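You operate a simulated robot arm through the tools that you are given. There is no shell and no other tool.

You run a simulated two-armed robot. Do the job below in one go: nothing can be reset, and whatever is moved stays where it is left.

JOB
On the top of the machine table, fold the wiping rag in half.

The check looks at the end state, three seconds after you hand in, the way a careful person would. Anything else that was tipped, shoved, dropped, spilled or broken makes it a failure. Flat cloth is picked up by pressing the open fingertips on it (5 to 10 N) and closing them slowly along it; thin cloth reads only 2 to 8 mm in the jaws.

ROBOT AND FRAMES
Two 7-joint arms with two-finger parallel grippers on one trunk, on a base that moves. Base frame: it is fixed to the floor where the robot stands at the start and does not move with it; the origin is under the middle of the robot, x ahead of it, y to its left, z up. Readings come in mm, rad, newtons and seconds.
The left shoulder is at the start at [124, 171, 1162], the right one opposite. With the tool pointing down near the work surface each hand reaches from about 100 to 860 mm from the robot's upright axis, wherever it stands, measured 20 degrees to its own side. Places, roughly: top of the machine table [1700, 1700, 700]; wiping rag [1500, 1750, 750]. Payload 4.4 kg a hand.
Tool frame (each hand has its own): the origin (TCP) lies between the finger pads and is the grasp point; the fingertips stand 23 mm ahead of it; z points along the fingers, y is the line along which they close. Largest opening 94 mm; finger width 38, thickness 10; the body of the gripper, 54 by 96 mm, starts 39 mm behind the TCP.
Orientation is told as [roll, pitch, yaw] about the base's x, y, z axes, in that order, counted from this pose: with the fingers straight down and closing along the base's y, the tool's x points along the base's -x, its y along +y and its z along -z.

CONTROLS
- The arms move only by the tool step_arm. It takes "left_increments", "right_increments" or both (then of equal length, played together; a hand with none holds still); each is a list of rows, each a list of 3 entries, a list of its own where there are three numbers: the shift along the base's x, y, z in mm, then the turn, a rotation vector about the base's x, y, z in rad, then the opening, from 0 (shut) to 1 (fully open). In form: [[[x, y, z], [ax, ay, az], claw], ...]. A call has 1 to 20 rows; each row is the pose to reach, as a shift and turn from the pose commanded when the call began. Each row takes 0.2 s and may step no farther than 50 mm and 0.15 rad from the row before; otherwise, or with a gripper value out of range, the whole call is refused. A pose out of reach is approached as far as the arm can. The call stops where the force on the tool passes 40 N (or 10 N more than at its start, if that is more) or the arm is blocked; 0.2 s more then pass. Each finger travels about 72 mm/s and halts on what it meets, pressing with about 37 N; the grip force reading is that of the motor and also rises with nothing between the fingers. The clock runs only during rows and for 0.2 s after the last one: add rows that repeat a pose to give the fingers time. It gives the time, the measured TCP pose, the force on the tool (base axes), the opening and the grip force at its end, in the units of the frame above (readings bear some noise), with the torque about the TCP (base axes, N m) and any sound that the robot's microphone picked up.
- Cameras (640 x 400 px; columns grow to the right, rows downward): "scene" is now at [230.4, 0.5, 1288.8]; the picture's right is [-0.01, -1.00, 0.00], its down [-0.72, 0.01, -0.70] and it looks along [0.70, -0.01, -0.72] (base axes); focal length 248 px, centre (320, 200). "left" rides on the left gripper at [86, -16, -74] in its tool frame; the picture's right is [0.18, 0.98, 0.00], its down [-0.58, 0.11, -0.81] and it looks along [-0.79, 0.15, 0.59] (tool axes); focal length 243 px, centre (320, 200). "right" rides on the right gripper at [86, 16, -75] in its tool frame; the picture's right is [-0.18, 0.98, 0.00], its down [-0.58, -0.11, -0.81] and it looks along [-0.79, -0.15, 0.59] (tool axes); focal length 243 px, centre (320, 200). There is no depth. A picture from a camera that has moved, and an enlarged one, comes with that camera's place and axes in the base frame and with its lens.
- get_image(camera): a new picture of that camera. No time passes.
- move_column(by): moves the trunk up (or, below 0, down) by that many mm; the arms and the scene camera ride with it, the base frame stays. It gives what a move gives, with no picture.
- drive_base(legs): drives the robot by 1 to 6 legs, each [ahead, left, turn to the left] in mm, mm and rad, along the robot's own axes; the way and the turn of a leg run together, so that a leg with both is an arc; at most 1500 mm and 3.142 rad a leg. The arms and the cameras ride along, it lands a little off, and it stops where it bumps. It gives what a move gives.
- turn_head(pan, tilt): turns the head with the scene camera to pan (to the left, within 1.396 rad either way) and tilt (down, from -0.506 to 1.204), counted from straight ahead of the robot (the tilt from the chest, where the trunk bows). It gives what a move gives.
- inspect(camera, box): a new picture of the part [left, top, right, bottom] of that camera's present view, enlarged. No time passes.
- close_job(): hands the job in; it is judged then, once.

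Nothing tells you exact positions but the pictures and the camera data. Unless the task says otherwise, let go and move clear before handing in.

The tools are called after "Emit:" as name(argument=value, ...) on one line, values as JSON. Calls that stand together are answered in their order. step_arm: Moves the arms, as the interface text tells. Its arguments: {"type":"object","properties":{"left_increments":{"type":"array","items":{"type":"array"}},"right_increments":{"type":"array","items":{"type":"array"}}},"required":[]} The other tools are called the same way: move_column (by) moves the trunk up or down; drive_base (legs) drives the base; turn_head (pan, tilt) turns the head that bears the scene camera; get_image (camera) takes a picture; inspect (camera, box) takes an enlarged picture of a part of a camera's view; close_job () hands the job in.

At the start:

```text
time: 0.0
left_eef_pos: [602.2, 205.2, 881.6]
left_tcp_rot: [0.0, 0.001, -0.001]
left_force: [0.2, 0.8, 0.0]
left_ft_torque: [0.01, 0.0, 0.04]
left_finger_gap: 94.0
left_grasp_force: 0.0
right_eef_pos: [605.3, -193.8, 900.7]
right_tcp_rot: [0.002, 0.0, 0.0]
right_force: [-0.4, 0.0, -0.4]
right_ft_torque: [0.02, -0.03, 0.01]
right_finger_gap: 93.8
right_grasp_force: 0.0
trunk travel left (down, up): [-175.0, 213.0]
robot x, y, heading: [-0.9, 1.5, -0.001]
head pan, tilt (commanded): [-0.012, 0.798]
```

scene: 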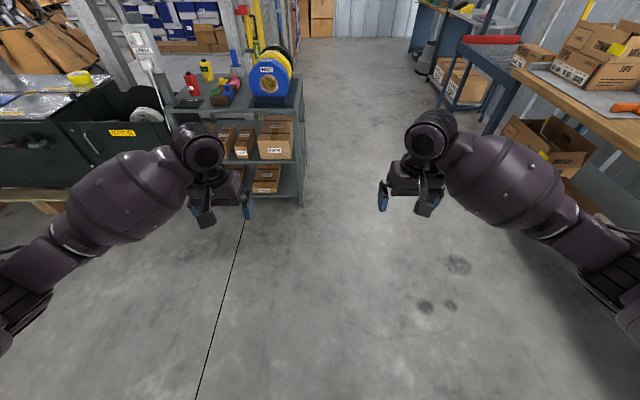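
right: 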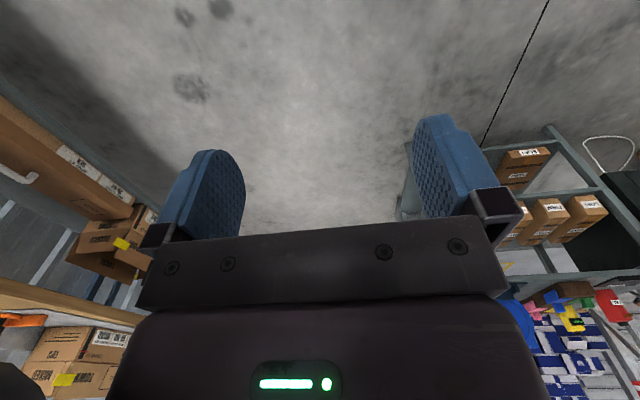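
left: 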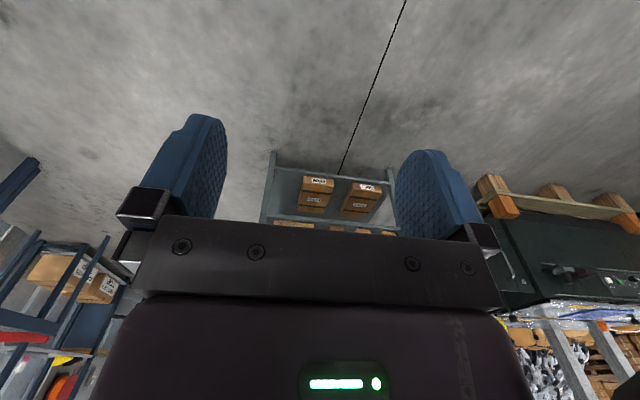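

I see a workshop aisle with a gray shelf ahead-left and a dark machine at the left. The machine table should be ahead-left near (1700, 1700), so I turn the head that way to look first.

Emit:
turn_head(pan=0.8, tilt=0.4)

```text
time: 1.1
left_eef_pos: [601.5, 206.6, 879.7]
left_tcp_rot: [0.0, 0.001, -0.001]
left_force: [0.4, -0.6, 0.1]
left_ft_torque: [0.01, -0.03, 0.0]
left_finger_gap: 93.8
left_grasp_force: 0.0
right_eef_pos: [605.8, -194.1, 900.4]
right_tcp_rot: [0.0, 0.001, 0.0]
right_force: [-0.4, -0.1, 0.4]
right_ft_torque: [-0.01, 0.03, -0.01]
right_finger_gap: 93.9
right_grasp_force: 0.0
trunk travel left (down, up): [-175.0, 213.0]
robot x, y, heading: [-1.5, -2.9, 0.005]
head pan, tilt (commanded): [0.799, 0.4]
```

Emit:
get_image(camera="scene")

```text
taken
camera scene: at [214.3, 67.8, 1323.7], right [0.72, -0.7, 0.0], down [-0.27, -0.28, -0.92], along [0.64, 0.66, -0.39], focal length 248 px, centre (320, 200)
```

scene: 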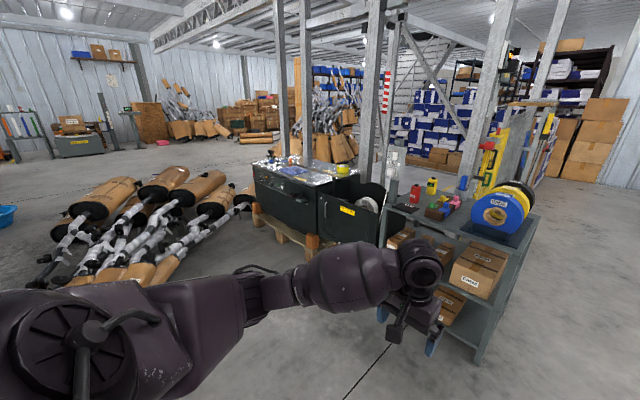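

The black machine on a pallet ahead-left carries things on its top; I enlarge it to find the rag.

Emit:
inspect(camera="scene", box=[230, 130, 430, 255])

Emit:
inspect(camera="scene", box=[250, 145, 350, 208])

```text
3.20 times, centred on (330, 192) of scene
camera zoom: at [214.3, 67.8, 1323.7], right [0.72, -0.7, 0.0], down [-0.27, -0.28, -0.92], along [0.64, 0.66, -0.39], focal length 792 px, centre (288, 224)
```

zoom: 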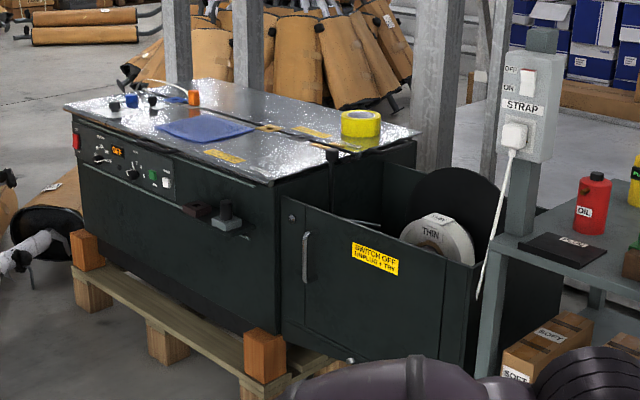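

```text
6.35 times, centred on (300, 176) of scene
camera zoom: at [214.3, 67.8, 1323.7], right [0.72, -0.7, 0.0], down [-0.27, -0.28, -0.92], along [0.64, 0.66, -0.39], focal length 1572 px, centre (447, 349)
```

zoom: 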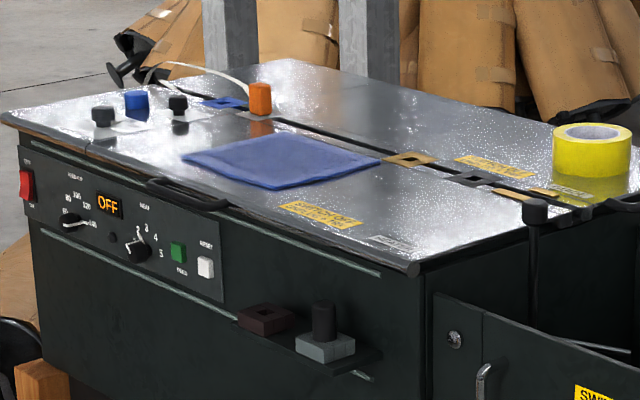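

The blue rag lies on the front part of the machine's steel top, roughly x 1400–1600, y 1600–1850, with a yellow tape roll, an orange part and knobs nearby. Before driving I look further left to make sure that the floor on my way is clear.

Emit:
turn_head(pan=1.35, tilt=0.6)

Emit:
get_image(camera="scene")

```text
time: 2.1
left_eef_pos: [601.9, 204.5, 880.4]
left_tcp_rot: [0.0, -0.002, -0.001]
left_force: [-0.2, 0.3, -0.5]
left_ft_torque: [-0.02, 0.03, 0.01]
left_finger_gap: 93.9
left_grasp_force: 0.1
right_eef_pos: [604.5, -193.0, 900.1]
right_tcp_rot: [0.001, -0.001, 0.0]
right_force: [-0.5, -0.7, -0.3]
right_ft_torque: [0.01, -0.01, 0.03]
right_finger_gap: 94.1
right_grasp_force: 0.1
trunk travel left (down, up): [-175.0, 213.0]
robot x, y, heading: [-0.9, 2.0, 0.003]
head pan, tilt (commanded): [1.349, 0.6]
```

```text
taken
camera scene: at [169.2, 87.7, 1305.6], right [0.98, -0.22, 0.0], down [-0.12, -0.55, -0.83], along [0.18, 0.8, -0.56], focal length 248 px, centre (320, 200)
```

scene: 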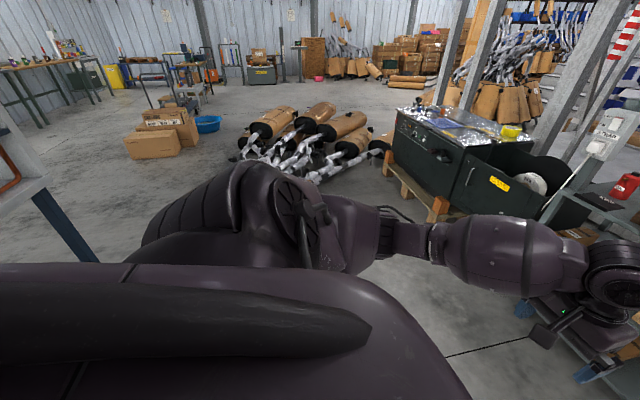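

The floor on the way is clear; the pile of wrapped tubes starts at about y 2200. I drive diagonally to about (600, 1600), staying well short of the machine, and then look again.

Emit:
drive_base(legs=[[300, 800, 0], [300, 800, 0]])

Emit:
turn_head(pan=0.0, tilt=0.75)

Emit:
get_image(camera="scene")

```text
time: 15.1
left_eef_pos: [1157.4, 1669.8, 880.8]
left_tcp_rot: [0.0, 0.001, 0.028]
left_force: [-0.7, -0.3, -0.1]
left_ft_torque: [-0.01, 0.0, 0.01]
left_finger_gap: 93.9
left_grasp_force: 0.0
right_eef_pos: [1172.5, 1270.7, 900.2]
right_tcp_rot: [0.001, 0.0, 0.029]
right_force: [-0.3, -0.2, 0.4]
right_ft_torque: [-0.02, 0.0, -0.01]
right_finger_gap: 94.1
right_grasp_force: 0.1
trunk travel left (down, up): [-175.0, 213.0]
robot x, y, heading: [561.2, 1450.2, 0.034]
head pan, tilt (commanded): [1.349, 0.6]
stopped in leg 2: the robot was blocked; the commanded pose is now the measured one
```

```text
time: 16.6
left_eef_pos: [1157.6, 1669.0, 881.3]
left_tcp_rot: [-0.001, 0.0, 0.028]
left_force: [-0.1, 0.0, 0.2]
left_ft_torque: [-0.01, -0.03, 0.01]
left_finger_gap: 94.3
left_grasp_force: 0.1
right_eef_pos: [1172.7, 1269.9, 901.0]
right_tcp_rot: [0.0, 0.0, 0.027]
right_force: [0.1, -0.1, 0.1]
right_ft_torque: [-0.01, -0.01, -0.03]
right_finger_gap: 93.7
right_grasp_force: 0.0
trunk travel left (down, up): [-175.0, 213.0]
robot x, y, heading: [561.8, 1444.0, 0.025]
head pan, tilt (commanded): [0.0, 0.75]
```

```text
taken
camera scene: at [794.5, 1454.8, 1292.7], right [0.03, -1.0, 0.0], down [-0.68, -0.02, -0.73], along [0.73, 0.02, -0.68], focal length 248 px, centre (320, 200)
```

scene: 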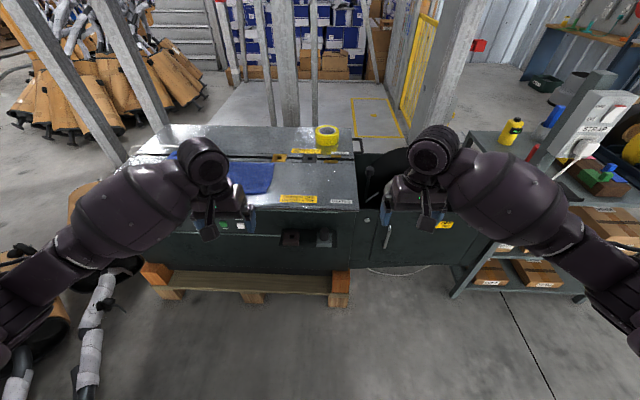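

The drive stopped short at (561, 1450), so something touched on the left side. I look left and down to see what it was before moving again.

Emit:
turn_head(pan=1.2, tilt=0.8)

Emit:
get_image(camera="scene")

```text
time: 18.0
left_eef_pos: [1157.1, 1670.0, 880.3]
left_tcp_rot: [-0.001, 0.0, 0.029]
left_force: [-0.2, 0.2, 0.2]
left_ft_torque: [0.03, 0.0, 0.0]
left_finger_gap: 94.0
left_grasp_force: 0.1
right_eef_pos: [1172.1, 1270.4, 900.5]
right_tcp_rot: [-0.001, 0.001, 0.029]
right_force: [-0.5, 0.4, 0.5]
right_ft_torque: [0.01, 0.04, -0.03]
right_finger_gap: 94.1
right_grasp_force: 0.2
trunk travel left (down, up): [-175.0, 213.0]
robot x, y, heading: [565.0, 1443.8, 0.024]
head pan, tilt (commanded): [1.201, 0.799]
```

```text
taken
camera scene: at [738.8, 1528.4, 1288.7], right [0.94, -0.34, 0.0], down [-0.24, -0.68, -0.7], along [0.23, 0.66, -0.72], focal length 248 px, centre (320, 200)
```

scene: 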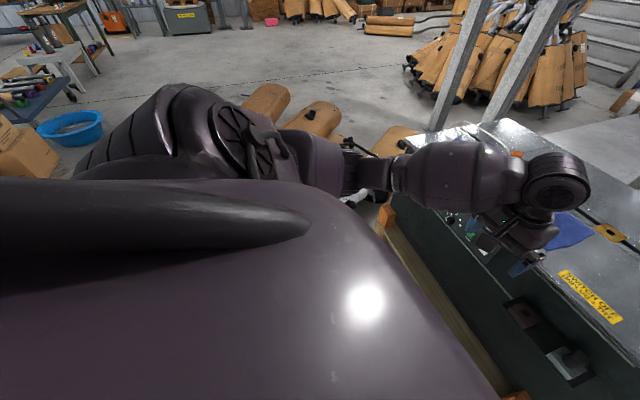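

The arm hides the floor beside me; most likely a tube end of the pile touched the left side of the base. I back off a little to the right, then go ahead toward the machine's front, where the floor is clear.

Emit:
drive_base(legs=[[0, -60, 0], [200, 0, -0.025]])

Emit:
turn_head(pan=0.9, tilt=0.9)

Emit:
get_image(camera="scene")

Emit:
get_image(camera="left")

```text
time: 20.4
left_eef_pos: [1368.8, 1593.3, 880.7]
left_tcp_rot: [-0.001, -0.001, -0.001]
left_force: [0.3, 0.4, -0.5]
left_ft_torque: [0.05, 0.0, -0.03]
left_finger_gap: 94.0
left_grasp_force: 0.1
right_eef_pos: [1371.1, 1193.7, 901.2]
right_tcp_rot: [-0.001, 0.0, -0.001]
right_force: [-0.2, 0.2, 0.4]
right_ft_torque: [-0.01, 0.02, 0.04]
right_finger_gap: 94.1
right_grasp_force: 0.1
trunk travel left (down, up): [-175.0, 213.0]
robot x, y, heading: [764.6, 1391.3, -0.005]
head pan, tilt (commanded): [1.201, 0.799]
```

```text
time: 21.2
left_eef_pos: [1368.3, 1593.6, 881.0]
left_tcp_rot: [0.0, -0.001, -0.002]
left_force: [-0.5, -0.5, 0.4]
left_ft_torque: [0.02, -0.03, 0.01]
left_finger_gap: 94.0
left_grasp_force: 0.1
right_eef_pos: [1371.1, 1194.0, 901.5]
right_tcp_rot: [-0.001, 0.001, -0.001]
right_force: [-0.1, -0.7, 0.4]
right_ft_torque: [0.02, -0.01, 0.03]
right_finger_gap: 93.7
right_grasp_force: 0.0
trunk travel left (down, up): [-175.0, 213.0]
robot x, y, heading: [765.5, 1388.7, 0.003]
head pan, tilt (commanded): [0.901, 0.901]
```

```text
taken
camera scene: at [962.5, 1448.9, 1280.8], right [0.78, -0.62, 0.0], down [-0.49, -0.61, -0.62], along [0.39, 0.49, -0.78], focal length 248 px, centre (320, 200)
```

scene: 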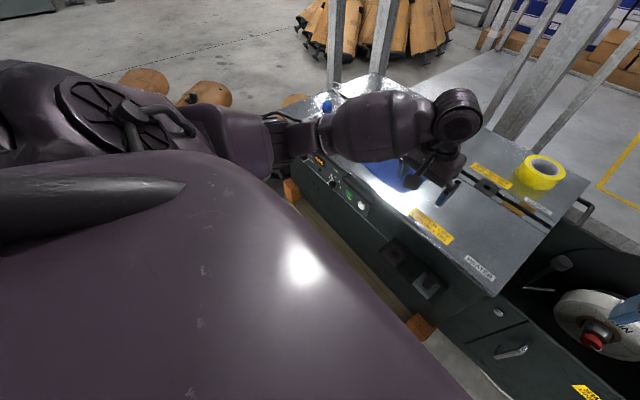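

```text
taken
camera left: at [1280.6, 1577.5, 956.5], right [-0.18, 0.98, 0.0], down [0.58, 0.11, 0.81], along [0.79, 0.15, -0.59], focal length 243 px, centre (320, 200)
```

left: 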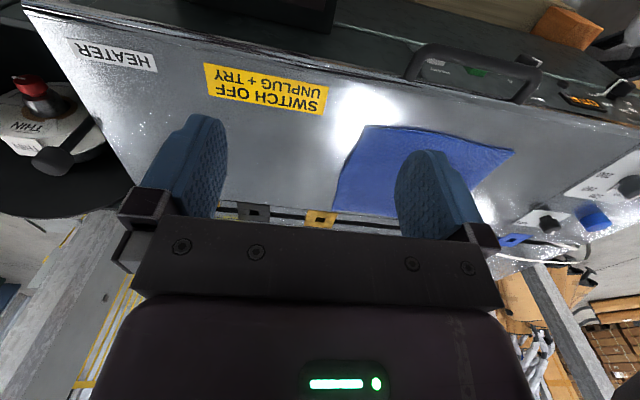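

I'm at about (765, 1389); the rag now shows at roughly x 1445–1620, y 1660–1865 on the table top. I want to shift left a bit, so I first turn the left hand's camera leftward to check the floor on that side.

Emit:
step_arm(left_increments=[[[-25, 0, 10], [0, 0, 0.13], 1], [[-50, 0, 20], [0, 0, 0.26], 1], [[-75, 0, 30], [0, 0, 0.39], 1], [[-100, 0, 40], [0, 0, 0.52], 1], [[-125, 0, 50], [0, 0, 0.65], 1], [[-150, 0, 50], [0, 0, 0.78], 1], [[-175, 0, 50], [0, 0, 0.91], 1], [[-200, 0, 50], [0, 0, 1.04], 1], [[-225, 0, 50], [0, 0, 1.17], 1], [[-250, 0, 50], [0, 0, 1.3], 1], [[-275, 0, 50], [0, 0, 1.43], 1], [[-300, 0, 50], [0, 0, 1.57], 1]])

Emit:
get_image(camera="left")

```text
time: 23.8
left_eef_pos: [1161.4, 1571.3, 892.2]
left_tcp_rot: [-0.001, 0.001, 1.572]
left_force: [0.8, -0.3, -0.3]
left_ft_torque: [-0.03, 0.04, 0.01]
left_finger_gap: 93.9
left_grasp_force: 0.1
left hand out of reach, approached as far as the arm can: row 8, 9, 10, 11, 12
right_eef_pos: [1370.8, 1194.3, 899.9]
right_tcp_rot: [-0.001, 0.0, -0.002]
right_force: [-0.4, 0.0, 0.4]
right_ft_torque: [-0.05, 0.02, 0.02]
right_finger_gap: 94.0
right_grasp_force: 0.0
trunk travel left (down, up): [-175.0, 213.0]
robot x, y, heading: [766.7, 1388.8, -0.001]
head pan, tilt (commanded): [0.901, 0.901]
```

```text
taken
camera left: at [1176.8, 1486.1, 967.0], right [-0.98, -0.18, 0.0], down [-0.11, 0.58, 0.81], along [-0.15, 0.79, -0.59], focal length 243 px, centre (320, 200)
```

left: 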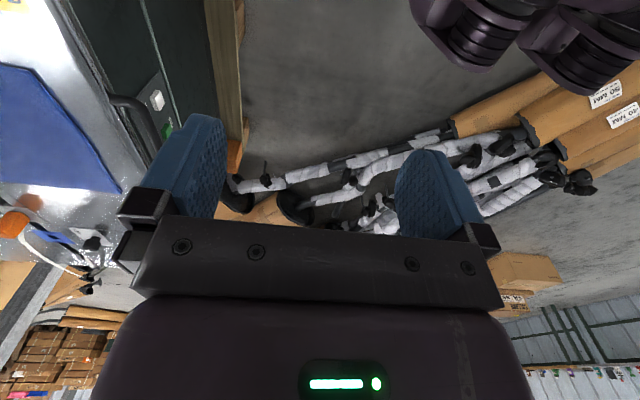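

The tube that blocked me ends near (235–430, 1800–2020), so at x ≈ 930 there is room to shift left to y ≈ 1700. I turn the left hand back, pull both hands in a bit, and then drive there.

Emit:
step_arm(left_increments=[[[10, 2, 5], [0, 0, -0.13], 1], [[20, 4, 10], [0, 0, -0.26], 1], [[30, 6, 15], [0, 0, -0.39], 1], [[40, 8, 20], [0, 0, -0.52], 1], [[50, 10, 20], [0, 0, -0.65], 1], [[60, 12, 20], [0, 0, -0.78], 1], [[70, 14, 20], [0, 0, -0.91], 1], [[80, 16, 20], [0, 0, -1.04], 1], [[84, 18, 20], [0, 0, -1.17], 1], [[84, 20, 20], [0, 0, -1.3], 1], [[84, 22, 20], [0, 0, -1.43], 1], [[84, 22, 20], [0, 0, -1.572], 1], [[84, 22, 20], [0, 0, -1.572], 1]], right_increments=[[[-10, 0, 5], [0, 0, 0], 1], [[-20, 0, 10], [0, 0, 0], 1], [[-30, 0, 15], [0, 0, 0], 1], [[-40, 0, 15], [0, 0, 0], 1], [[-50, 0, 15], [0, 0, 0], 1], [[-60, 0, 15], [0, 0, 0], 1], [[-70, 0, 15], [0, 0, 0], 1], [[-80, 0, 15], [0, 0, 0], 1], [[-90, 0, 15], [0, 0, 0], 1], [[-100, 0, 15], [0, 0, 0], 1], [[-110, 0, 15], [0, 0, 0], 1], [[-120, 0, 15], [0, 0, 0], 1], [[-126, 0, 15], [0, 0, 0], 1]])

Emit:
drive_base(legs=[[165, 0, 0]])

```text
time: 26.6
left_eef_pos: [1242.9, 1595.5, 910.6]
left_tcp_rot: [-0.001, 0.001, -0.005]
left_force: [0.5, -0.7, 0.2]
left_ft_torque: [0.01, 0.01, -0.01]
left_finger_gap: 93.9
left_grasp_force: 0.0
right_eef_pos: [1244.5, 1193.2, 916.6]
right_tcp_rot: [0.001, 0.0, -0.001]
right_force: [0.0, -0.7, -0.3]
right_ft_torque: [0.02, 0.01, 0.01]
right_finger_gap: 94.0
right_grasp_force: 0.0
trunk travel left (down, up): [-175.0, 213.0]
robot x, y, heading: [769.5, 1388.3, -0.004]
head pan, tilt (commanded): [0.901, 0.901]
```

```text
time: 28.1
left_eef_pos: [1408.6, 1595.6, 910.6]
left_tcp_rot: [0.001, -0.001, -0.003]
left_force: [0.3, -0.2, -0.4]
left_ft_torque: [0.02, 0.01, -0.01]
left_finger_gap: 94.0
left_grasp_force: 0.0
right_eef_pos: [1410.1, 1194.0, 915.6]
right_tcp_rot: [0.001, 0.001, -0.003]
right_force: [-0.4, -0.3, -0.7]
right_ft_torque: [-0.02, 0.02, 0.01]
right_finger_gap: 94.2
right_grasp_force: 0.1
trunk travel left (down, up): [-175.0, 213.0]
robot x, y, heading: [931.8, 1386.3, -0.008]
head pan, tilt (commanded): [0.901, 0.901]
```

The robot is now at (932, 1386) with nothing bumped. I shift left by about 310 mm and look at the table.

Emit:
drive_base(legs=[[0, 310, 0.005]])

Emit:
turn_head(pan=0.05, tilt=0.95)

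Emit:
get_image(camera="scene")

Emit:
get_image(camera="left")

Emit:
get_image(camera="right")

```text
time: 31.4
left_eef_pos: [1408.0, 1905.6, 910.7]
left_tcp_rot: [-0.001, 0.0, -0.001]
left_force: [0.6, 0.4, -0.6]
left_ft_torque: [0.02, -0.02, 0.02]
left_finger_gap: 93.9
left_grasp_force: 0.0
right_eef_pos: [1410.5, 1502.6, 915.7]
right_tcp_rot: [0.0, 0.002, 0.001]
right_force: [0.2, -0.3, 0.3]
right_ft_torque: [0.02, 0.01, 0.03]
right_finger_gap: 94.0
right_grasp_force: 0.0
trunk travel left (down, up): [-175.0, 213.0]
robot x, y, heading: [931.8, 1695.8, -0.001]
head pan, tilt (commanded): [0.901, 0.901]
```

```text
time: 32.5
left_eef_pos: [1407.9, 1904.7, 910.9]
left_tcp_rot: [0.0, 0.0, -0.002]
left_force: [0.5, 0.5, -0.6]
left_ft_torque: [-0.01, 0.01, 0.02]
left_finger_gap: 94.2
left_grasp_force: 0.0
right_eef_pos: [1410.0, 1503.2, 916.2]
right_tcp_rot: [-0.001, 0.0, 0.0]
right_force: [0.3, -0.7, -0.3]
right_ft_torque: [0.0, 0.01, -0.01]
right_finger_gap: 93.9
right_grasp_force: 0.2
trunk travel left (down, up): [-175.0, 213.0]
robot x, y, heading: [930.3, 1697.2, 0.002]
head pan, tilt (commanded): [0.051, 0.949]
```

```text
taken
camera scene: at [1152.7, 1702.0, 1277.2], right [0.05, -1.0, 0.0], down [-0.81, -0.04, -0.58], along [0.58, 0.03, -0.81], focal length 248 px, centre (320, 200)
```

scene: 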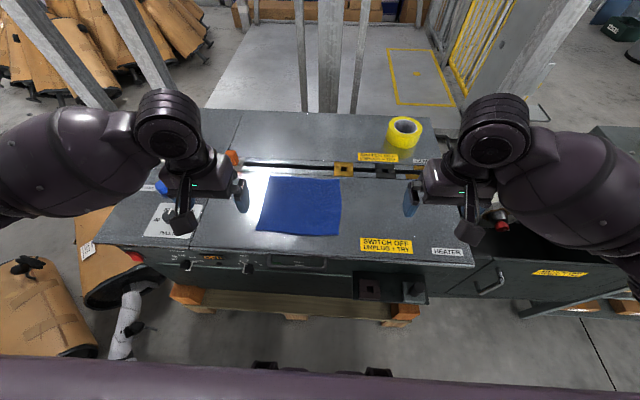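

```text
taken
camera left: at [1320.6, 1889.4, 986.2], right [-0.18, 0.98, 0.0], down [0.58, 0.11, 0.81], along [0.79, 0.15, -0.59], focal length 243 px, centre (320, 200)
```

left: 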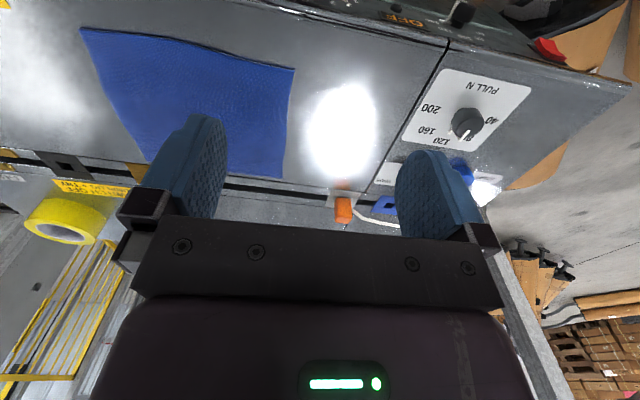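

```text
taken
camera right: at [1324.2, 1519.0, 990.0], right [0.18, 0.98, 0.0], down [0.58, -0.11, 0.81], along [0.79, -0.15, -0.59], focal length 243 px, centre (320, 200)
```

right: 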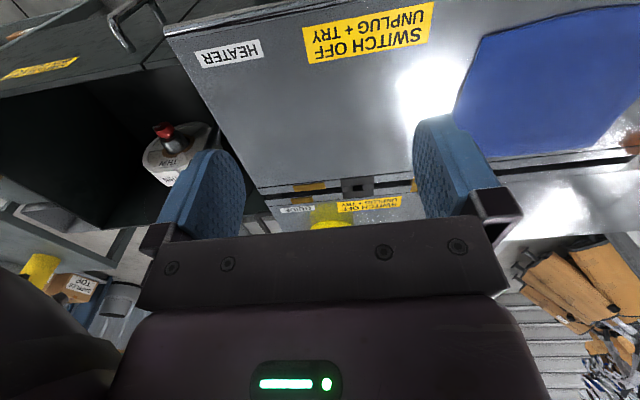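

Now I have a clear view: the rag lies flat between the two hands. I enlarge it to measure its corners.

Emit:
inspect(camera="scene", box=[220, 140, 420, 265])

Emit:
inspect(camera="left", box=[60, 0, 360, 188])

Emit:
inspect(camera="right", box=[400, 0, 640, 150])

```text
3.20 times, centred on (320, 202) of scene
camera zoom: at [1152.7, 1702.0, 1277.2], right [0.05, -1.0, 0.0], down [-0.81, -0.04, -0.58], along [0.58, 0.03, -0.81], focal length 792 px, centre (320, 192)
```

zoom: 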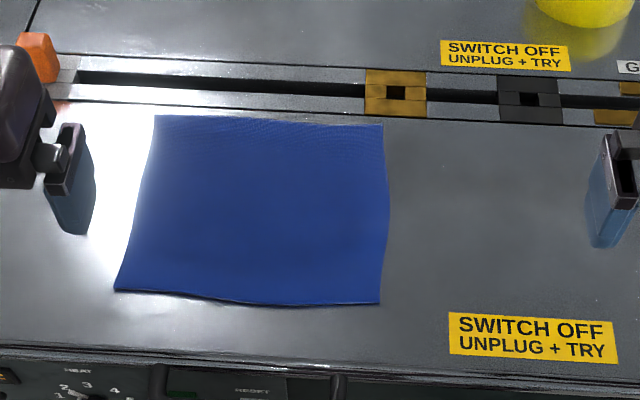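

```text
2.13 times, centred on (210, 94) of left
camera zoom: at [1320.6, 1889.4, 986.2], right [-0.18, 0.98, 0.0], down [0.58, 0.11, 0.81], along [0.79, 0.15, -0.59], focal length 516 px, centre (554, 426)
```

zoom: 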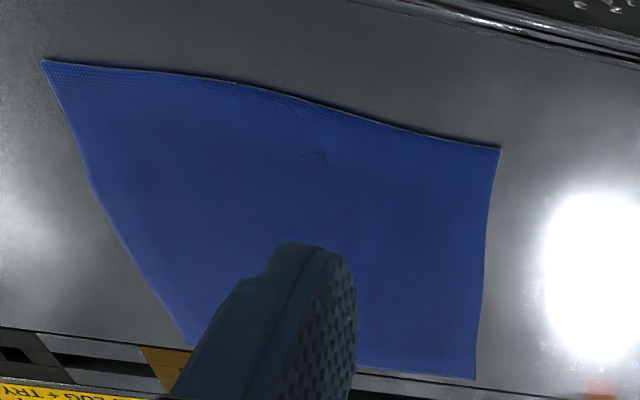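

```text
2.67 times, centred on (520, 75) of right
camera zoom: at [1324.2, 1519.0, 990.0], right [0.18, 0.98, 0.0], down [0.58, -0.11, 0.81], along [0.79, -0.15, -0.59], focal length 647 px, centre (-213, 533)
```

zoom: 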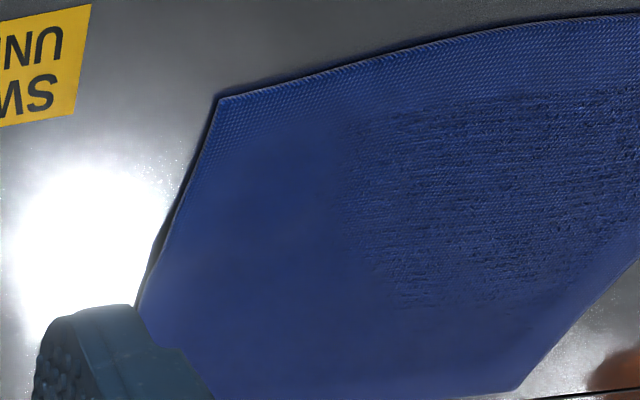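

The rag's corners come out at about front x 1459, back x 1647, right y 1667, left y 1886, on a surface at z ≈ 700. I will fold the front edge onto the back edge with both hands, pinching it near its two corners with the fingers closing along x, so first I bring both hands above those corners, turned a quarter turn with the cameras outward.

Emit:
step_arm(left_increments=[[[4, -3, 0], [0, 0, -0.13], 1], [[8, -7, 0], [0, 0, -0.26], 1], [[12, -11, 0], [0, 0, -0.39], 1], [[16, -14, 0], [0, 0, -0.52], 1], [[20, -18, 0], [0, 0, -0.65], 0.8], [[25, -22, -5], [0, 0, -0.78], 0.6], [[29, -25, -10], [0, 0, -0.91], 0.5], [[33, -29, -15], [0, 0, -1.04], 0.4], [[37, -32, -20], [0, 0, -1.17], 0.3], [[42, -36, -25], [0, 0, -1.3], 0.3], [[46, -40, -30], [0, 0, -1.43], 0.3], [[50, -43, -30], [0, 0, -1.57], 0.3], [[50, -43, -30], [0, 0, -1.57], 0.3]], right_increments=[[[4, 15, 0], [0, 0, 0.13], 1], [[8, 30, 0], [0, 0, 0.26], 1], [[12, 46, 0], [0, 0, 0.39], 1], [[16, 62, 0], [0, 0, 0.52], 1], [[20, 78, 0], [0, 0, 0.65], 0.8], [[24, 94, -5], [0, 0, 0.78], 0.6], [[28, 110, -10], [0, 0, 0.91], 0.5], [[32, 126, -15], [0, 0, 1.04], 0.4], [[36, 142, -20], [0, 0, 1.17], 0.3], [[40, 158, -25], [0, 0, 1.3], 0.3], [[44, 174, -30], [0, 0, 1.43], 0.3], [[48, 189, -35], [0, 0, 1.57], 0.3], [[48, 189, -35], [0, 0, 1.57], 0.3]])

Emit:
get_image(camera="scene")

Emit:
get_image(camera="left")

Emit:
get_image(camera="right")

```text
time: 35.3
left_eef_pos: [1458.2, 1861.8, 880.8]
left_tcp_rot: [0.0, -0.001, -1.575]
left_force: [-0.2, 0.1, -0.8]
left_ft_torque: [-0.02, 0.01, 0.01]
left_finger_gap: 28.1
left_grasp_force: 0.0
right_eef_pos: [1456.1, 1692.0, 880.2]
right_tcp_rot: [0.0, 0.0, 1.57]
right_force: [0.9, 0.1, 0.1]
right_ft_torque: [-0.01, -0.01, 0.05]
right_finger_gap: 28.4
right_grasp_force: 0.1
trunk travel left (down, up): [-175.0, 213.0]
robot x, y, heading: [934.0, 1697.9, -0.001]
head pan, tilt (commanded): [0.051, 0.949]
```

```text
taken
camera scene: at [1152.6, 1701.9, 1277.2], right [0.05, -1.0, 0.0], down [-0.81, -0.04, -0.58], along [0.58, 0.03, -0.81], focal length 248 px, centre (320, 200)
```

scene: 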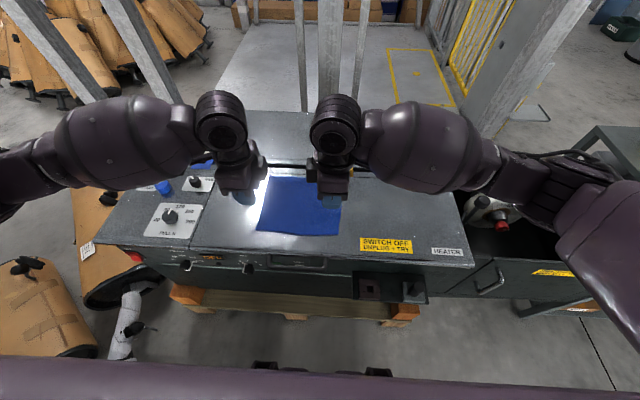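

```text
taken
camera left: at [1440.9, 1948.7, 956.0], right [0.98, 0.18, 0.0], down [0.11, -0.58, 0.81], along [0.15, -0.79, -0.59], focal length 243 px, centre (320, 200)
```

left: 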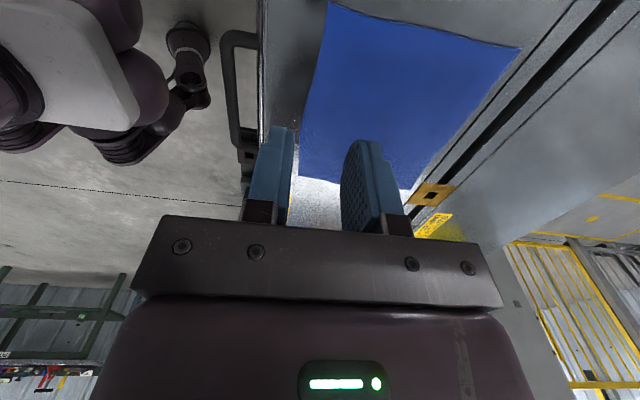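

```text
taken
camera right: at [1441.2, 1605.2, 954.5], right [-0.98, 0.18, 0.0], down [0.11, 0.58, 0.81], along [0.15, 0.79, -0.59], focal length 243 px, centre (320, 200)
```

right: 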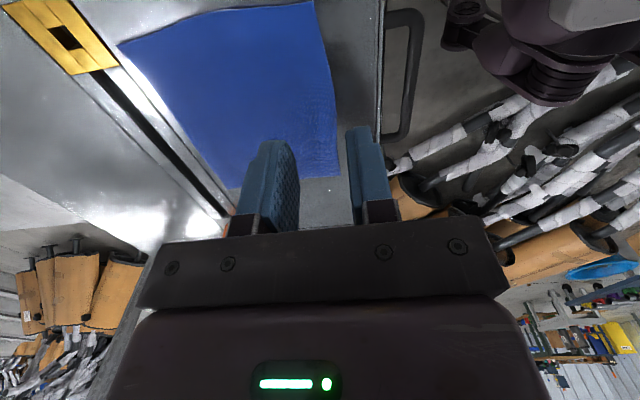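

Both hands hang above the front edge, fingers ready to close along x with a gap of about 28 mm. I lower them to about 12 mm above the cloth and check the edge against the fingers.

Emit:
step_arm(left_increments=[[[0, 0, -30], [0, 0, 0], 0.3], [[0, 0, -60], [0, 0, 0], 0.3], [[0, 0, -90], [0, 0, 0], 0.3], [[0, 0, -115], [0, 0, 0], 0.3], [[0, 0, -135], [0, 0, 0], 0.3], [[0, 0, -143], [0, 0, 0], 0.3], [[0, 0, -143], [0, 0, 0], 0.3]], right_increments=[[[0, 0, -30], [0, 0, 0], 0.3], [[0, 0, -60], [0, 0, 0], 0.3], [[0, 0, -90], [0, 0, 0], 0.3], [[0, 0, -115], [0, 0, 0], 0.3], [[0, 0, -135], [0, 0, 0], 0.3], [[0, 0, -143], [0, 0, 0], 0.3], [[0, 0, -143], [0, 0, 0], 0.3]])

Emit:
get_image(camera="left")

Emit:
get_image(camera="right")

Emit:
inspect(camera="scene", box=[220, 140, 420, 265])

```text
time: 36.9
left_eef_pos: [1458.7, 1862.0, 739.0]
left_tcp_rot: [0.001, 0.001, -1.572]
left_force: [0.9, -0.1, -0.5]
left_ft_torque: [0.01, 0.02, 0.01]
left_finger_gap: 28.2
left_grasp_force: 0.0
right_eef_pos: [1458.8, 1691.5, 738.7]
right_tcp_rot: [0.0, -0.001, 1.572]
right_force: [-0.1, -0.2, 0.3]
right_ft_torque: [0.02, 0.0, -0.02]
right_finger_gap: 28.2
right_grasp_force: 0.1
trunk travel left (down, up): [-175.0, 213.0]
robot x, y, heading: [934.3, 1698.4, 0.003]
head pan, tilt (commanded): [0.051, 0.949]
```

```text
taken
camera left: at [1441.7, 1948.9, 813.0], right [0.98, 0.18, 0.0], down [0.11, -0.58, 0.81], along [0.15, -0.79, -0.59], focal length 243 px, centre (320, 200)
```

left: 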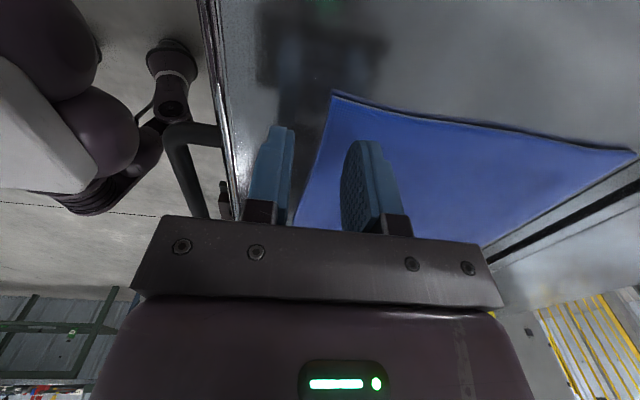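

```text
taken
camera right: at [1442.1, 1604.8, 811.6], right [-0.98, 0.18, 0.0], down [0.11, 0.58, 0.81], along [0.15, 0.79, -0.59], focal length 243 px, centre (320, 200)
```

right: 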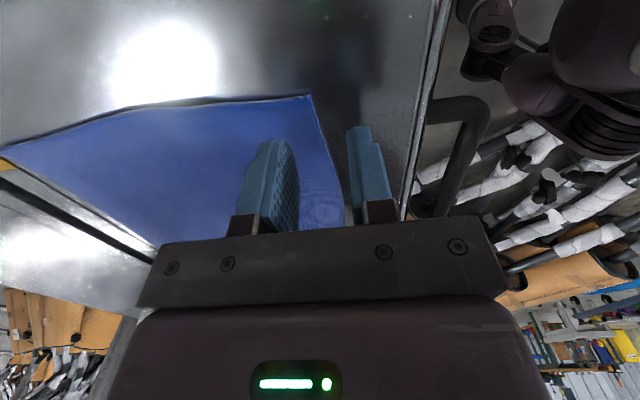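

```text
3.20 times, centred on (320, 202) of scene
camera zoom: at [1152.6, 1702.0, 1277.2], right [0.05, -1.0, 0.0], down [-0.81, -0.04, -0.58], along [0.58, 0.03, -0.81], focal length 792 px, centre (320, 192)
```

zoom: 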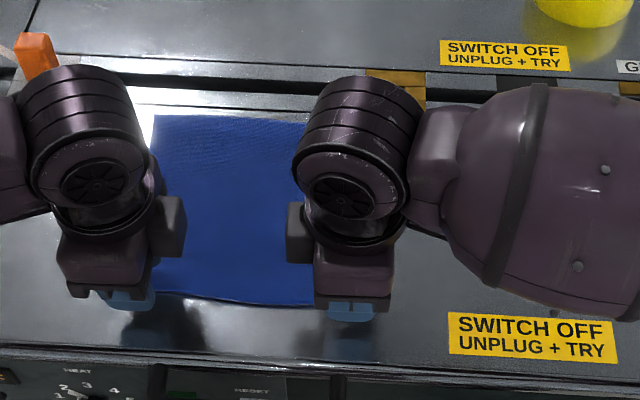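

The front edge runs between the fingers of both hands about as planned, with 13–17 mm of cloth toward the inner finger. I shift the right hand 4 mm back and lower both to just touch.

Emit:
step_arm(left_increments=[[[0, 0, -4], [0, 0, 0], 0.3], [[0, 0, -8], [0, 0, 0], 0.3], [[0, 0, -11], [0, 0, 0], 0.3], [[0, 0, -13], [0, 0, 0], 0.3], [[0, 0, -13], [0, 0, 0], 0.3]], right_increments=[[[-4, 0, -4], [0, 0, 0], 0.3], [[-4, 0, -8], [0, 0, 0], 0.3], [[-4, 0, -11], [0, 0, 0], 0.3], [[-4, 0, -13], [0, 0, 0], 0.3], [[-4, 0, -13], [0, 0, 0], 0.3]])

```text
time: 38.1
left_eef_pos: [1458.1, 1861.8, 725.9]
left_tcp_rot: [0.003, 0.0, -1.572]
left_force: [-0.6, 1.8, 11.4]
left_ft_torque: [-0.01, -0.22, 0.01]
left_finger_gap: 28.0
left_grasp_force: 0.1
right_eef_pos: [1453.7, 1692.0, 726.9]
right_tcp_rot: [-0.002, 0.0, 1.569]
right_force: [1.0, -2.0, 6.3]
right_ft_torque: [-0.02, -0.07, -0.02]
right_finger_gap: 28.4
right_grasp_force: 0.6
trunk travel left (down, up): [-175.0, 213.0]
robot x, y, heading: [928.0, 1698.6, -0.003]
head pan, tilt (commanded): [0.051, 0.949]
```

The inner fingers touch the cloth (11 N left, 6 N right), and the torque shows that the outer fingers don't quite touch the table yet. I tilt both hands slightly so the outer fingers come down at the edge.

Emit:
step_arm(left_increments=[[[0, 0, 0.5], [0, -0.03, 0], 0.3], [[0, 0, 0.3], [0, -0.06, 0], 0.3], [[0, 0, 0.3], [0, -0.06, 0], 0.3]], right_increments=[[[0, 0, 0], [0, -0.03, 0], 0.3], [[0, 0, 0], [0, -0.06, 0], 0.3], [[0, 0, 0], [0, -0.06, 0], 0.3]])

```text
time: 38.9
left_eef_pos: [1456.3, 1862.0, 726.1]
left_tcp_rot: [0.062, 0.0, -1.573]
left_force: [-0.8, 0.6, 5.6]
left_ft_torque: [-0.02, -0.11, -0.01]
left_finger_gap: 27.9
left_grasp_force: 0.1
right_eef_pos: [1453.2, 1692.3, 725.8]
right_tcp_rot: [-0.063, -0.001, 1.569]
right_force: [-1.9, 0.4, 5.5]
right_ft_torque: [0.02, -0.07, 0.01]
right_finger_gap: 27.7
right_grasp_force: 0.0
trunk travel left (down, up): [-175.0, 213.0]
robot x, y, heading: [933.6, 1697.6, 0.006]
head pan, tilt (commanded): [0.051, 0.949]
```

Only the inner fingers still carry load, so the cloth is a few mm thick; I tilt a little more to bring the outer fingertips onto the table.

Emit:
step_arm(left_increments=[[[0, 0, -0.5], [0, -0.03, 0], 0.3], [[0, 0, -1], [0, -0.06, 0], 0.3], [[0, 0, -1], [0, -0.06, 0], 0.3]], right_increments=[[[0, 0, -0.5], [0, -0.03, 0], 0.3], [[0, 0, -1], [0, -0.06, 0], 0.3], [[0, 0, -1], [0, -0.06, 0], 0.3]])

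Emit:
get_image(camera="left")

Emit:
get_image(camera="right")

```text
time: 39.7
left_eef_pos: [1456.6, 1862.0, 726.1]
left_tcp_rot: [0.123, -0.001, -1.572]
left_force: [-3.8, 1.3, 11.1]
left_ft_torque: [0.01, 0.31, -0.03]
left_finger_gap: 29.2
left_grasp_force: 1.4
right_eef_pos: [1453.0, 1693.1, 725.3]
right_tcp_rot: [-0.123, 0.001, 1.572]
right_force: [-2.3, -0.2, 13.3]
right_ft_torque: [-0.07, 0.32, 0.02]
right_finger_gap: 28.4
right_grasp_force: 0.3
trunk travel left (down, up): [-175.0, 213.0]
robot x, y, heading: [928.5, 1695.7, -0.005]
head pan, tilt (commanded): [0.051, 0.949]
```

```text
taken
camera left: at [1430.7, 1948.5, 798.5], right [0.98, 0.18, 0.12], down [0.01, -0.58, 0.81], along [0.22, -0.79, -0.57], focal length 243 px, centre (320, 200)
```

left: 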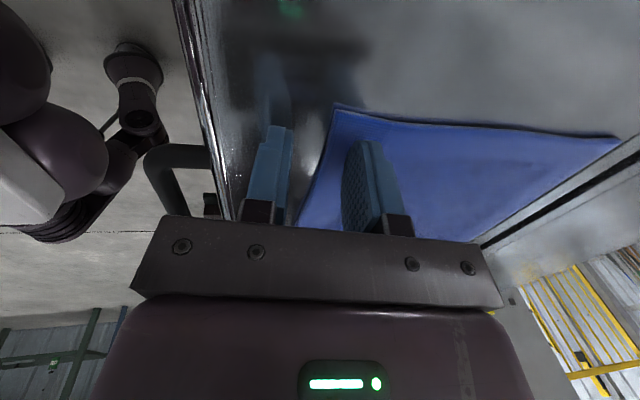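

```text
taken
camera right: at [1428.7, 1605.6, 797.0], right [-0.98, 0.18, -0.12], down [0.01, 0.58, 0.81], along [0.22, 0.79, -0.57], focal length 243 px, centre (320, 200)
```

right: 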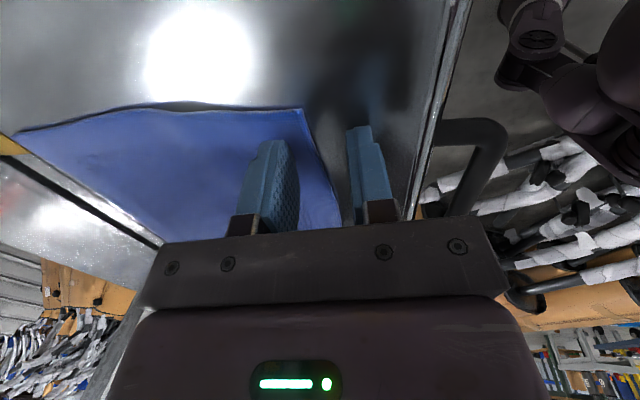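

Now the outer fingers carry the load, so the balanced tilt lies in between; I go back by 0.03 rad.

Emit:
step_arm(left_increments=[[[0, 0, 0], [0, 0.03, 0], 0.3], [[0, 0, 0], [0, 0.03, 0], 0.3]], right_increments=[[[0, 0, 0], [0, 0.03, 0], 0.3], [[0, 0, 0], [0, 0.03, 0], 0.3]])

```text
time: 40.3
left_eef_pos: [1457.1, 1861.9, 724.7]
left_tcp_rot: [0.09, -0.001, -1.574]
left_force: [-1.1, -3.1, 8.3]
left_ft_torque: [-0.03, 0.03, 0.05]
left_finger_gap: 28.9
left_grasp_force: 0.9
right_eef_pos: [1454.1, 1690.4, 726.3]
right_tcp_rot: [-0.094, -0.001, 1.567]
right_force: [0.7, 1.7, 12.8]
right_ft_torque: [0.0, 0.07, -0.04]
right_finger_gap: 28.2
right_grasp_force: 0.0
trunk travel left (down, up): [-175.0, 213.0]
robot x, y, heading: [930.0, 1701.2, -0.002]
head pan, tilt (commanded): [0.051, 0.949]
```

Both fingers of each hand now press about evenly (8 and 13 N in total). I close slowly while moving each hand so that the inner finger stays put and the outer one pushes the edge up against it.

Emit:
step_arm(left_increments=[[[1, 0, 0], [0, 0, 0], 0.28], [[2, 0, 0.1], [0, 0, 0], 0.26], [[3, 0, 0.1], [0, 0, 0], 0.24], [[4, 0, 0.2], [0, 0, 0], 0.22], [[5, 0, 0.2], [0, 0, 0], 0.2], [[6, 0, 0.3], [0, 0, 0], 0.18], [[7, 0, 0.3], [0, 0, 0], 0.16], [[8, 0, 0.3], [0, 0, 0], 0.14], [[9, 0, 0.4], [0, 0, 0], 0.12], [[10, 0, 0.4], [0, 0, 0], 0.1], [[11, 0, 0.5], [0, 0, 0], 0.08], [[12, 0, 0.5], [0, 0, 0], 0.06], [[12.5, 0, 0.5], [0, 0, 0], 0.04], [[13, 0, 0.5], [0, 0, 0], 0.02], [[13, 0, 0.5], [0, 0, 0], 0.0], [[13, 0, 0.5], [0, 0, 0], 0.0], [[13, 0, 0.5], [0, 0, 0], 0.0]], right_increments=[[[1, 0, 0.4], [0, 0, 0], 0.28], [[2, 0, 0.5], [0, 0, 0], 0.26], [[3, 0, 0.5], [0, 0, 0], 0.24], [[4, 0, 0.6], [0, 0, 0], 0.22], [[5, 0, 0.6], [0, 0, 0], 0.2], [[6, 0, 0.7], [0, 0, 0], 0.18], [[7, 0, 0.7], [0, 0, 0], 0.16], [[8, 0, 0.7], [0, 0, 0], 0.14], [[9, 0, 0.8], [0, 0, 0], 0.12], [[10, 0, 0.8], [0, 0, 0], 0.1], [[11, 0, 0.9], [0, 0, 0], 0.08], [[12, 0, 0.9], [0, 0, 0], 0.06], [[12.5, 0, 0.9], [0, 0, 0], 0.04], [[13, 0, 0.9], [0, 0, 0], 0.02], [[13, 0, 0.9], [0, 0, 0], 0.0], [[13, 0, 0.9], [0, 0, 0], 0.0], [[13, 0, 0.9], [0, 0, 0], 0.0]])

Emit:
get_image(camera="left")

Emit:
get_image(camera="right")

```text
time: 43.9
left_eef_pos: [1469.2, 1861.8, 725.8]
left_tcp_rot: [0.088, 0.001, -1.574]
left_force: [-0.1, 1.3, 13.2]
left_ft_torque: [-0.04, -0.05, 0.01]
left_finger_gap: 0.0
left_grasp_force: 36.8
right_eef_pos: [1468.1, 1691.9, 727.6]
right_tcp_rot: [-0.093, 0.0, 1.569]
right_force: [0.6, -0.8, 8.3]
right_ft_torque: [0.05, -0.02, -0.01]
right_finger_gap: 0.0
right_grasp_force: 37.2
trunk travel left (down, up): [-175.0, 213.0]
robot x, y, heading: [934.5, 1697.0, -0.003]
head pan, tilt (commanded): [0.051, 0.949]
```

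```text
taken
camera left: at [1446.7, 1948.5, 799.2], right [0.98, 0.18, 0.09], down [0.03, -0.58, 0.81], along [0.2, -0.79, -0.58], focal length 243 px, centre (320, 200)
```

left: 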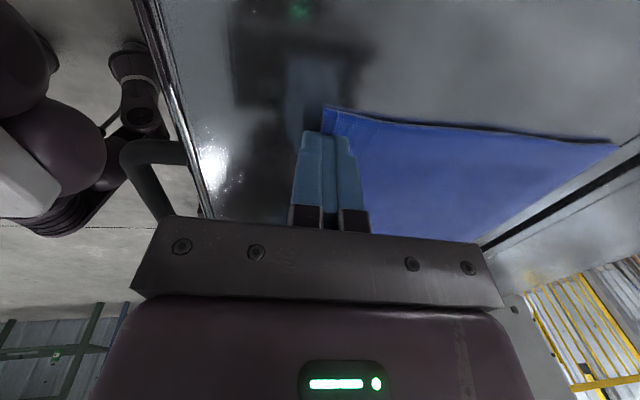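

```text
taken
camera right: at [1444.6, 1605.3, 798.3], right [-0.98, 0.19, -0.09], down [0.04, 0.58, 0.81], along [0.2, 0.79, -0.57], focal length 243 px, centre (320, 200)
```

right: 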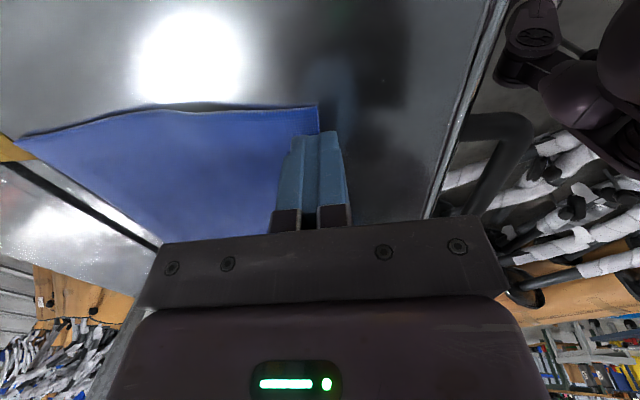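

The jaws read 0, so the outer fingers just rode over the thin edge and nothing was gripped; the rag has hardly moved. A better way is to pinch the rag along its middle line at both ends, lift it so both halves hang together, and lay it down, so the pinch itself becomes the crease. I rise, open to about 45 mm and move above the middle line.

Emit:
step_arm(left_increments=[[[0, 0, 15], [0, 0.0, 0], 0.0], [[0, 0, 40], [0, 0.05, 0], 0.2], [[20, 0, 60], [0, 0.09, 0], 0.4], [[45, 0, 60], [0, 0.09, 0], 0.48], [[65, 0, 60], [0, 0.09, 0], 0.48], [[84, 0, 60], [0, 0.09, 0], 0.48], [[84, 0, 60], [0, 0.09, 0], 0.48]], right_increments=[[[0, 0, 15], [0, 0.0, 0], 0.0], [[0, 0, 40], [0, 0.05, 0], 0.2], [[20, -2, 58], [0, 0.09, 0], 0.4], [[45, -5, 58], [0, 0.09, 0], 0.48], [[65, -8, 58], [0, 0.09, 0], 0.48], [[85, -8, 58], [0, 0.09, 0], 0.48], [[85, -8, 58], [0, 0.09, 0], 0.48]])

Emit:
get_image(camera="left")

Emit:
get_image(camera="right")

Emit:
inspect(camera="scene", box=[220, 140, 420, 265])

```text
time: 45.5
left_eef_pos: [1554.7, 1860.4, 783.9]
left_tcp_rot: [0.001, -0.001, -1.571]
left_force: [0.7, -0.8, 0.6]
left_ft_torque: [-0.03, 0.0, 0.02]
left_finger_gap: 44.9
left_grasp_force: 0.1
right_eef_pos: [1552.5, 1686.1, 785.0]
right_tcp_rot: [0.0, 0.0, 1.571]
right_force: [0.2, 0.5, -0.1]
right_ft_torque: [-0.04, -0.01, -0.01]
right_finger_gap: 44.8
right_grasp_force: 0.0
trunk travel left (down, up): [-175.0, 213.0]
robot x, y, heading: [932.1, 1697.5, 0.003]
head pan, tilt (commanded): [0.051, 0.949]
```

```text
taken
camera left: at [1538.2, 1947.8, 859.5], right [0.98, 0.18, 0.0], down [0.11, -0.58, 0.81], along [0.15, -0.79, -0.59], focal length 243 px, centre (320, 200)
```

left: 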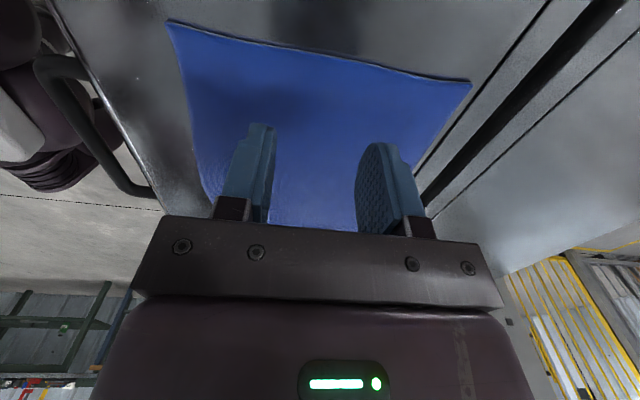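

```text
taken
camera right: at [1536.2, 1599.4, 859.0], right [-0.98, 0.18, 0.0], down [0.11, 0.58, 0.81], along [0.15, 0.79, -0.59], focal length 243 px, centre (320, 200)
```

right: 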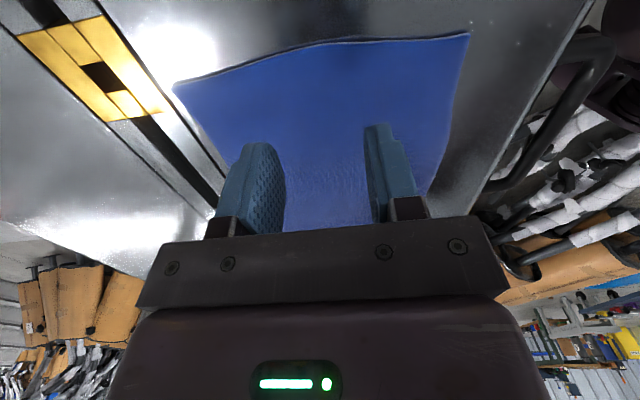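

```text
3.20 times, centred on (320, 202) of scene
camera zoom: at [1152.5, 1701.9, 1277.2], right [0.05, -1.0, 0.0], down [-0.81, -0.04, -0.58], along [0.58, 0.03, -0.81], focal length 792 px, centre (320, 192)
```

zoom: 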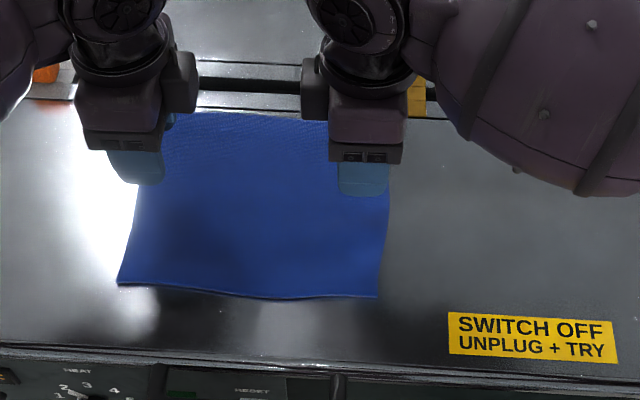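

The rag now spans x ≈ 1465–1649, so its middle line is at x ≈ 1556–1558. I trim the hands to it and lower them to the cloth.

Emit:
step_arm(left_increments=[[[2, 0, -15], [0, 0, 0], 0.48], [[2, 0, -30], [0, 0, 0], 0.48], [[2, 0, -43], [0, 0, 0], 0.48], [[2, 0, -51], [0, 0, 0], 0.48], [[2, 0, -55], [0, 0, 0], 0.48], [[2, 0, -56.5], [0, 0, 0], 0.48], [[2, 0, -56.5], [0, 0, 0], 0.48]], right_increments=[[[3, 0, -15], [0, 0, 0], 0.48], [[3, 0, -30], [0, 0, 0], 0.48], [[3, 0, -43], [0, 0, 0], 0.48], [[3, 0, -51], [0, 0, 0], 0.48], [[3, 0, -55], [0, 0, 0], 0.48], [[3, 0, -56.5], [0, 0, 0], 0.48], [[3, 0, -56.5], [0, 0, 0], 0.48]])

```text
time: 47.1
left_eef_pos: [1557.6, 1862.2, 728.3]
left_tcp_rot: [0.001, 0.0, -1.574]
left_force: [-0.9, 0.0, 0.6]
left_ft_torque: [0.01, 0.04, 0.02]
left_finger_gap: 45.1
left_grasp_force: 0.1
right_eef_pos: [1554.3, 1685.7, 726.6]
right_tcp_rot: [-0.002, -0.001, 1.571]
right_force: [-0.2, 1.4, 8.3]
right_ft_torque: [0.04, 0.04, 0.01]
right_finger_gap: 45.1
right_grasp_force: 0.0
trunk travel left (down, up): [-175.0, 213.0]
robot x, y, heading: [929.2, 1693.0, -0.001]
head pan, tilt (commanded): [0.051, 0.949]
```

The right hand presses with 8 N already; I lower the left hand a bit more.

Emit:
step_arm(left_increments=[[[0, 0, -0.7], [0, 0, 0], 0.48], [[0, 0, -1.4], [0, 0, 0], 0.48], [[0, 0, -1.4], [0, 0, 0], 0.48]])

```text
time: 47.9
left_eef_pos: [1556.4, 1861.9, 727.5]
left_tcp_rot: [0.001, 0.001, -1.572]
left_force: [1.0, -0.7, 2.3]
left_ft_torque: [0.03, -0.03, 0.01]
left_finger_gap: 45.0
left_grasp_force: 0.1
right_eef_pos: [1553.9, 1685.8, 725.5]
right_tcp_rot: [-0.002, 0.001, 1.571]
right_force: [0.2, 2.1, 10.2]
right_ft_torque: [0.07, -0.03, -0.02]
right_finger_gap: 45.2
right_grasp_force: 0.0
trunk travel left (down, up): [-175.0, 213.0]
robot x, y, heading: [930.9, 1697.7, -0.0]
head pan, tilt (commanded): [0.051, 0.949]
```

I lower the left hand by another 1.3 mm to reach a similar press.

Emit:
step_arm(left_increments=[[[0, 0, -0.7], [0, 0, 0], 0.48], [[0, 0, -1.3], [0, 0, 0], 0.48], [[0, 0, -1.3], [0, 0, 0], 0.48]])

```text
time: 48.7
left_eef_pos: [1556.4, 1862.5, 726.8]
left_tcp_rot: [0.001, 0.0, -1.572]
left_force: [0.3, -0.6, 9.2]
left_ft_torque: [0.05, 0.02, -0.04]
left_finger_gap: 45.0
left_grasp_force: 0.1
right_eef_pos: [1553.4, 1683.9, 726.2]
right_tcp_rot: [-0.002, -0.001, 1.569]
right_force: [1.8, 1.9, 9.5]
right_ft_torque: [0.05, -0.01, -0.01]
right_finger_gap: 45.3
right_grasp_force: 0.1
trunk travel left (down, up): [-175.0, 213.0]
robot x, y, heading: [928.6, 1695.6, 0.002]
head pan, tilt (commanded): [0.051, 0.949]
```

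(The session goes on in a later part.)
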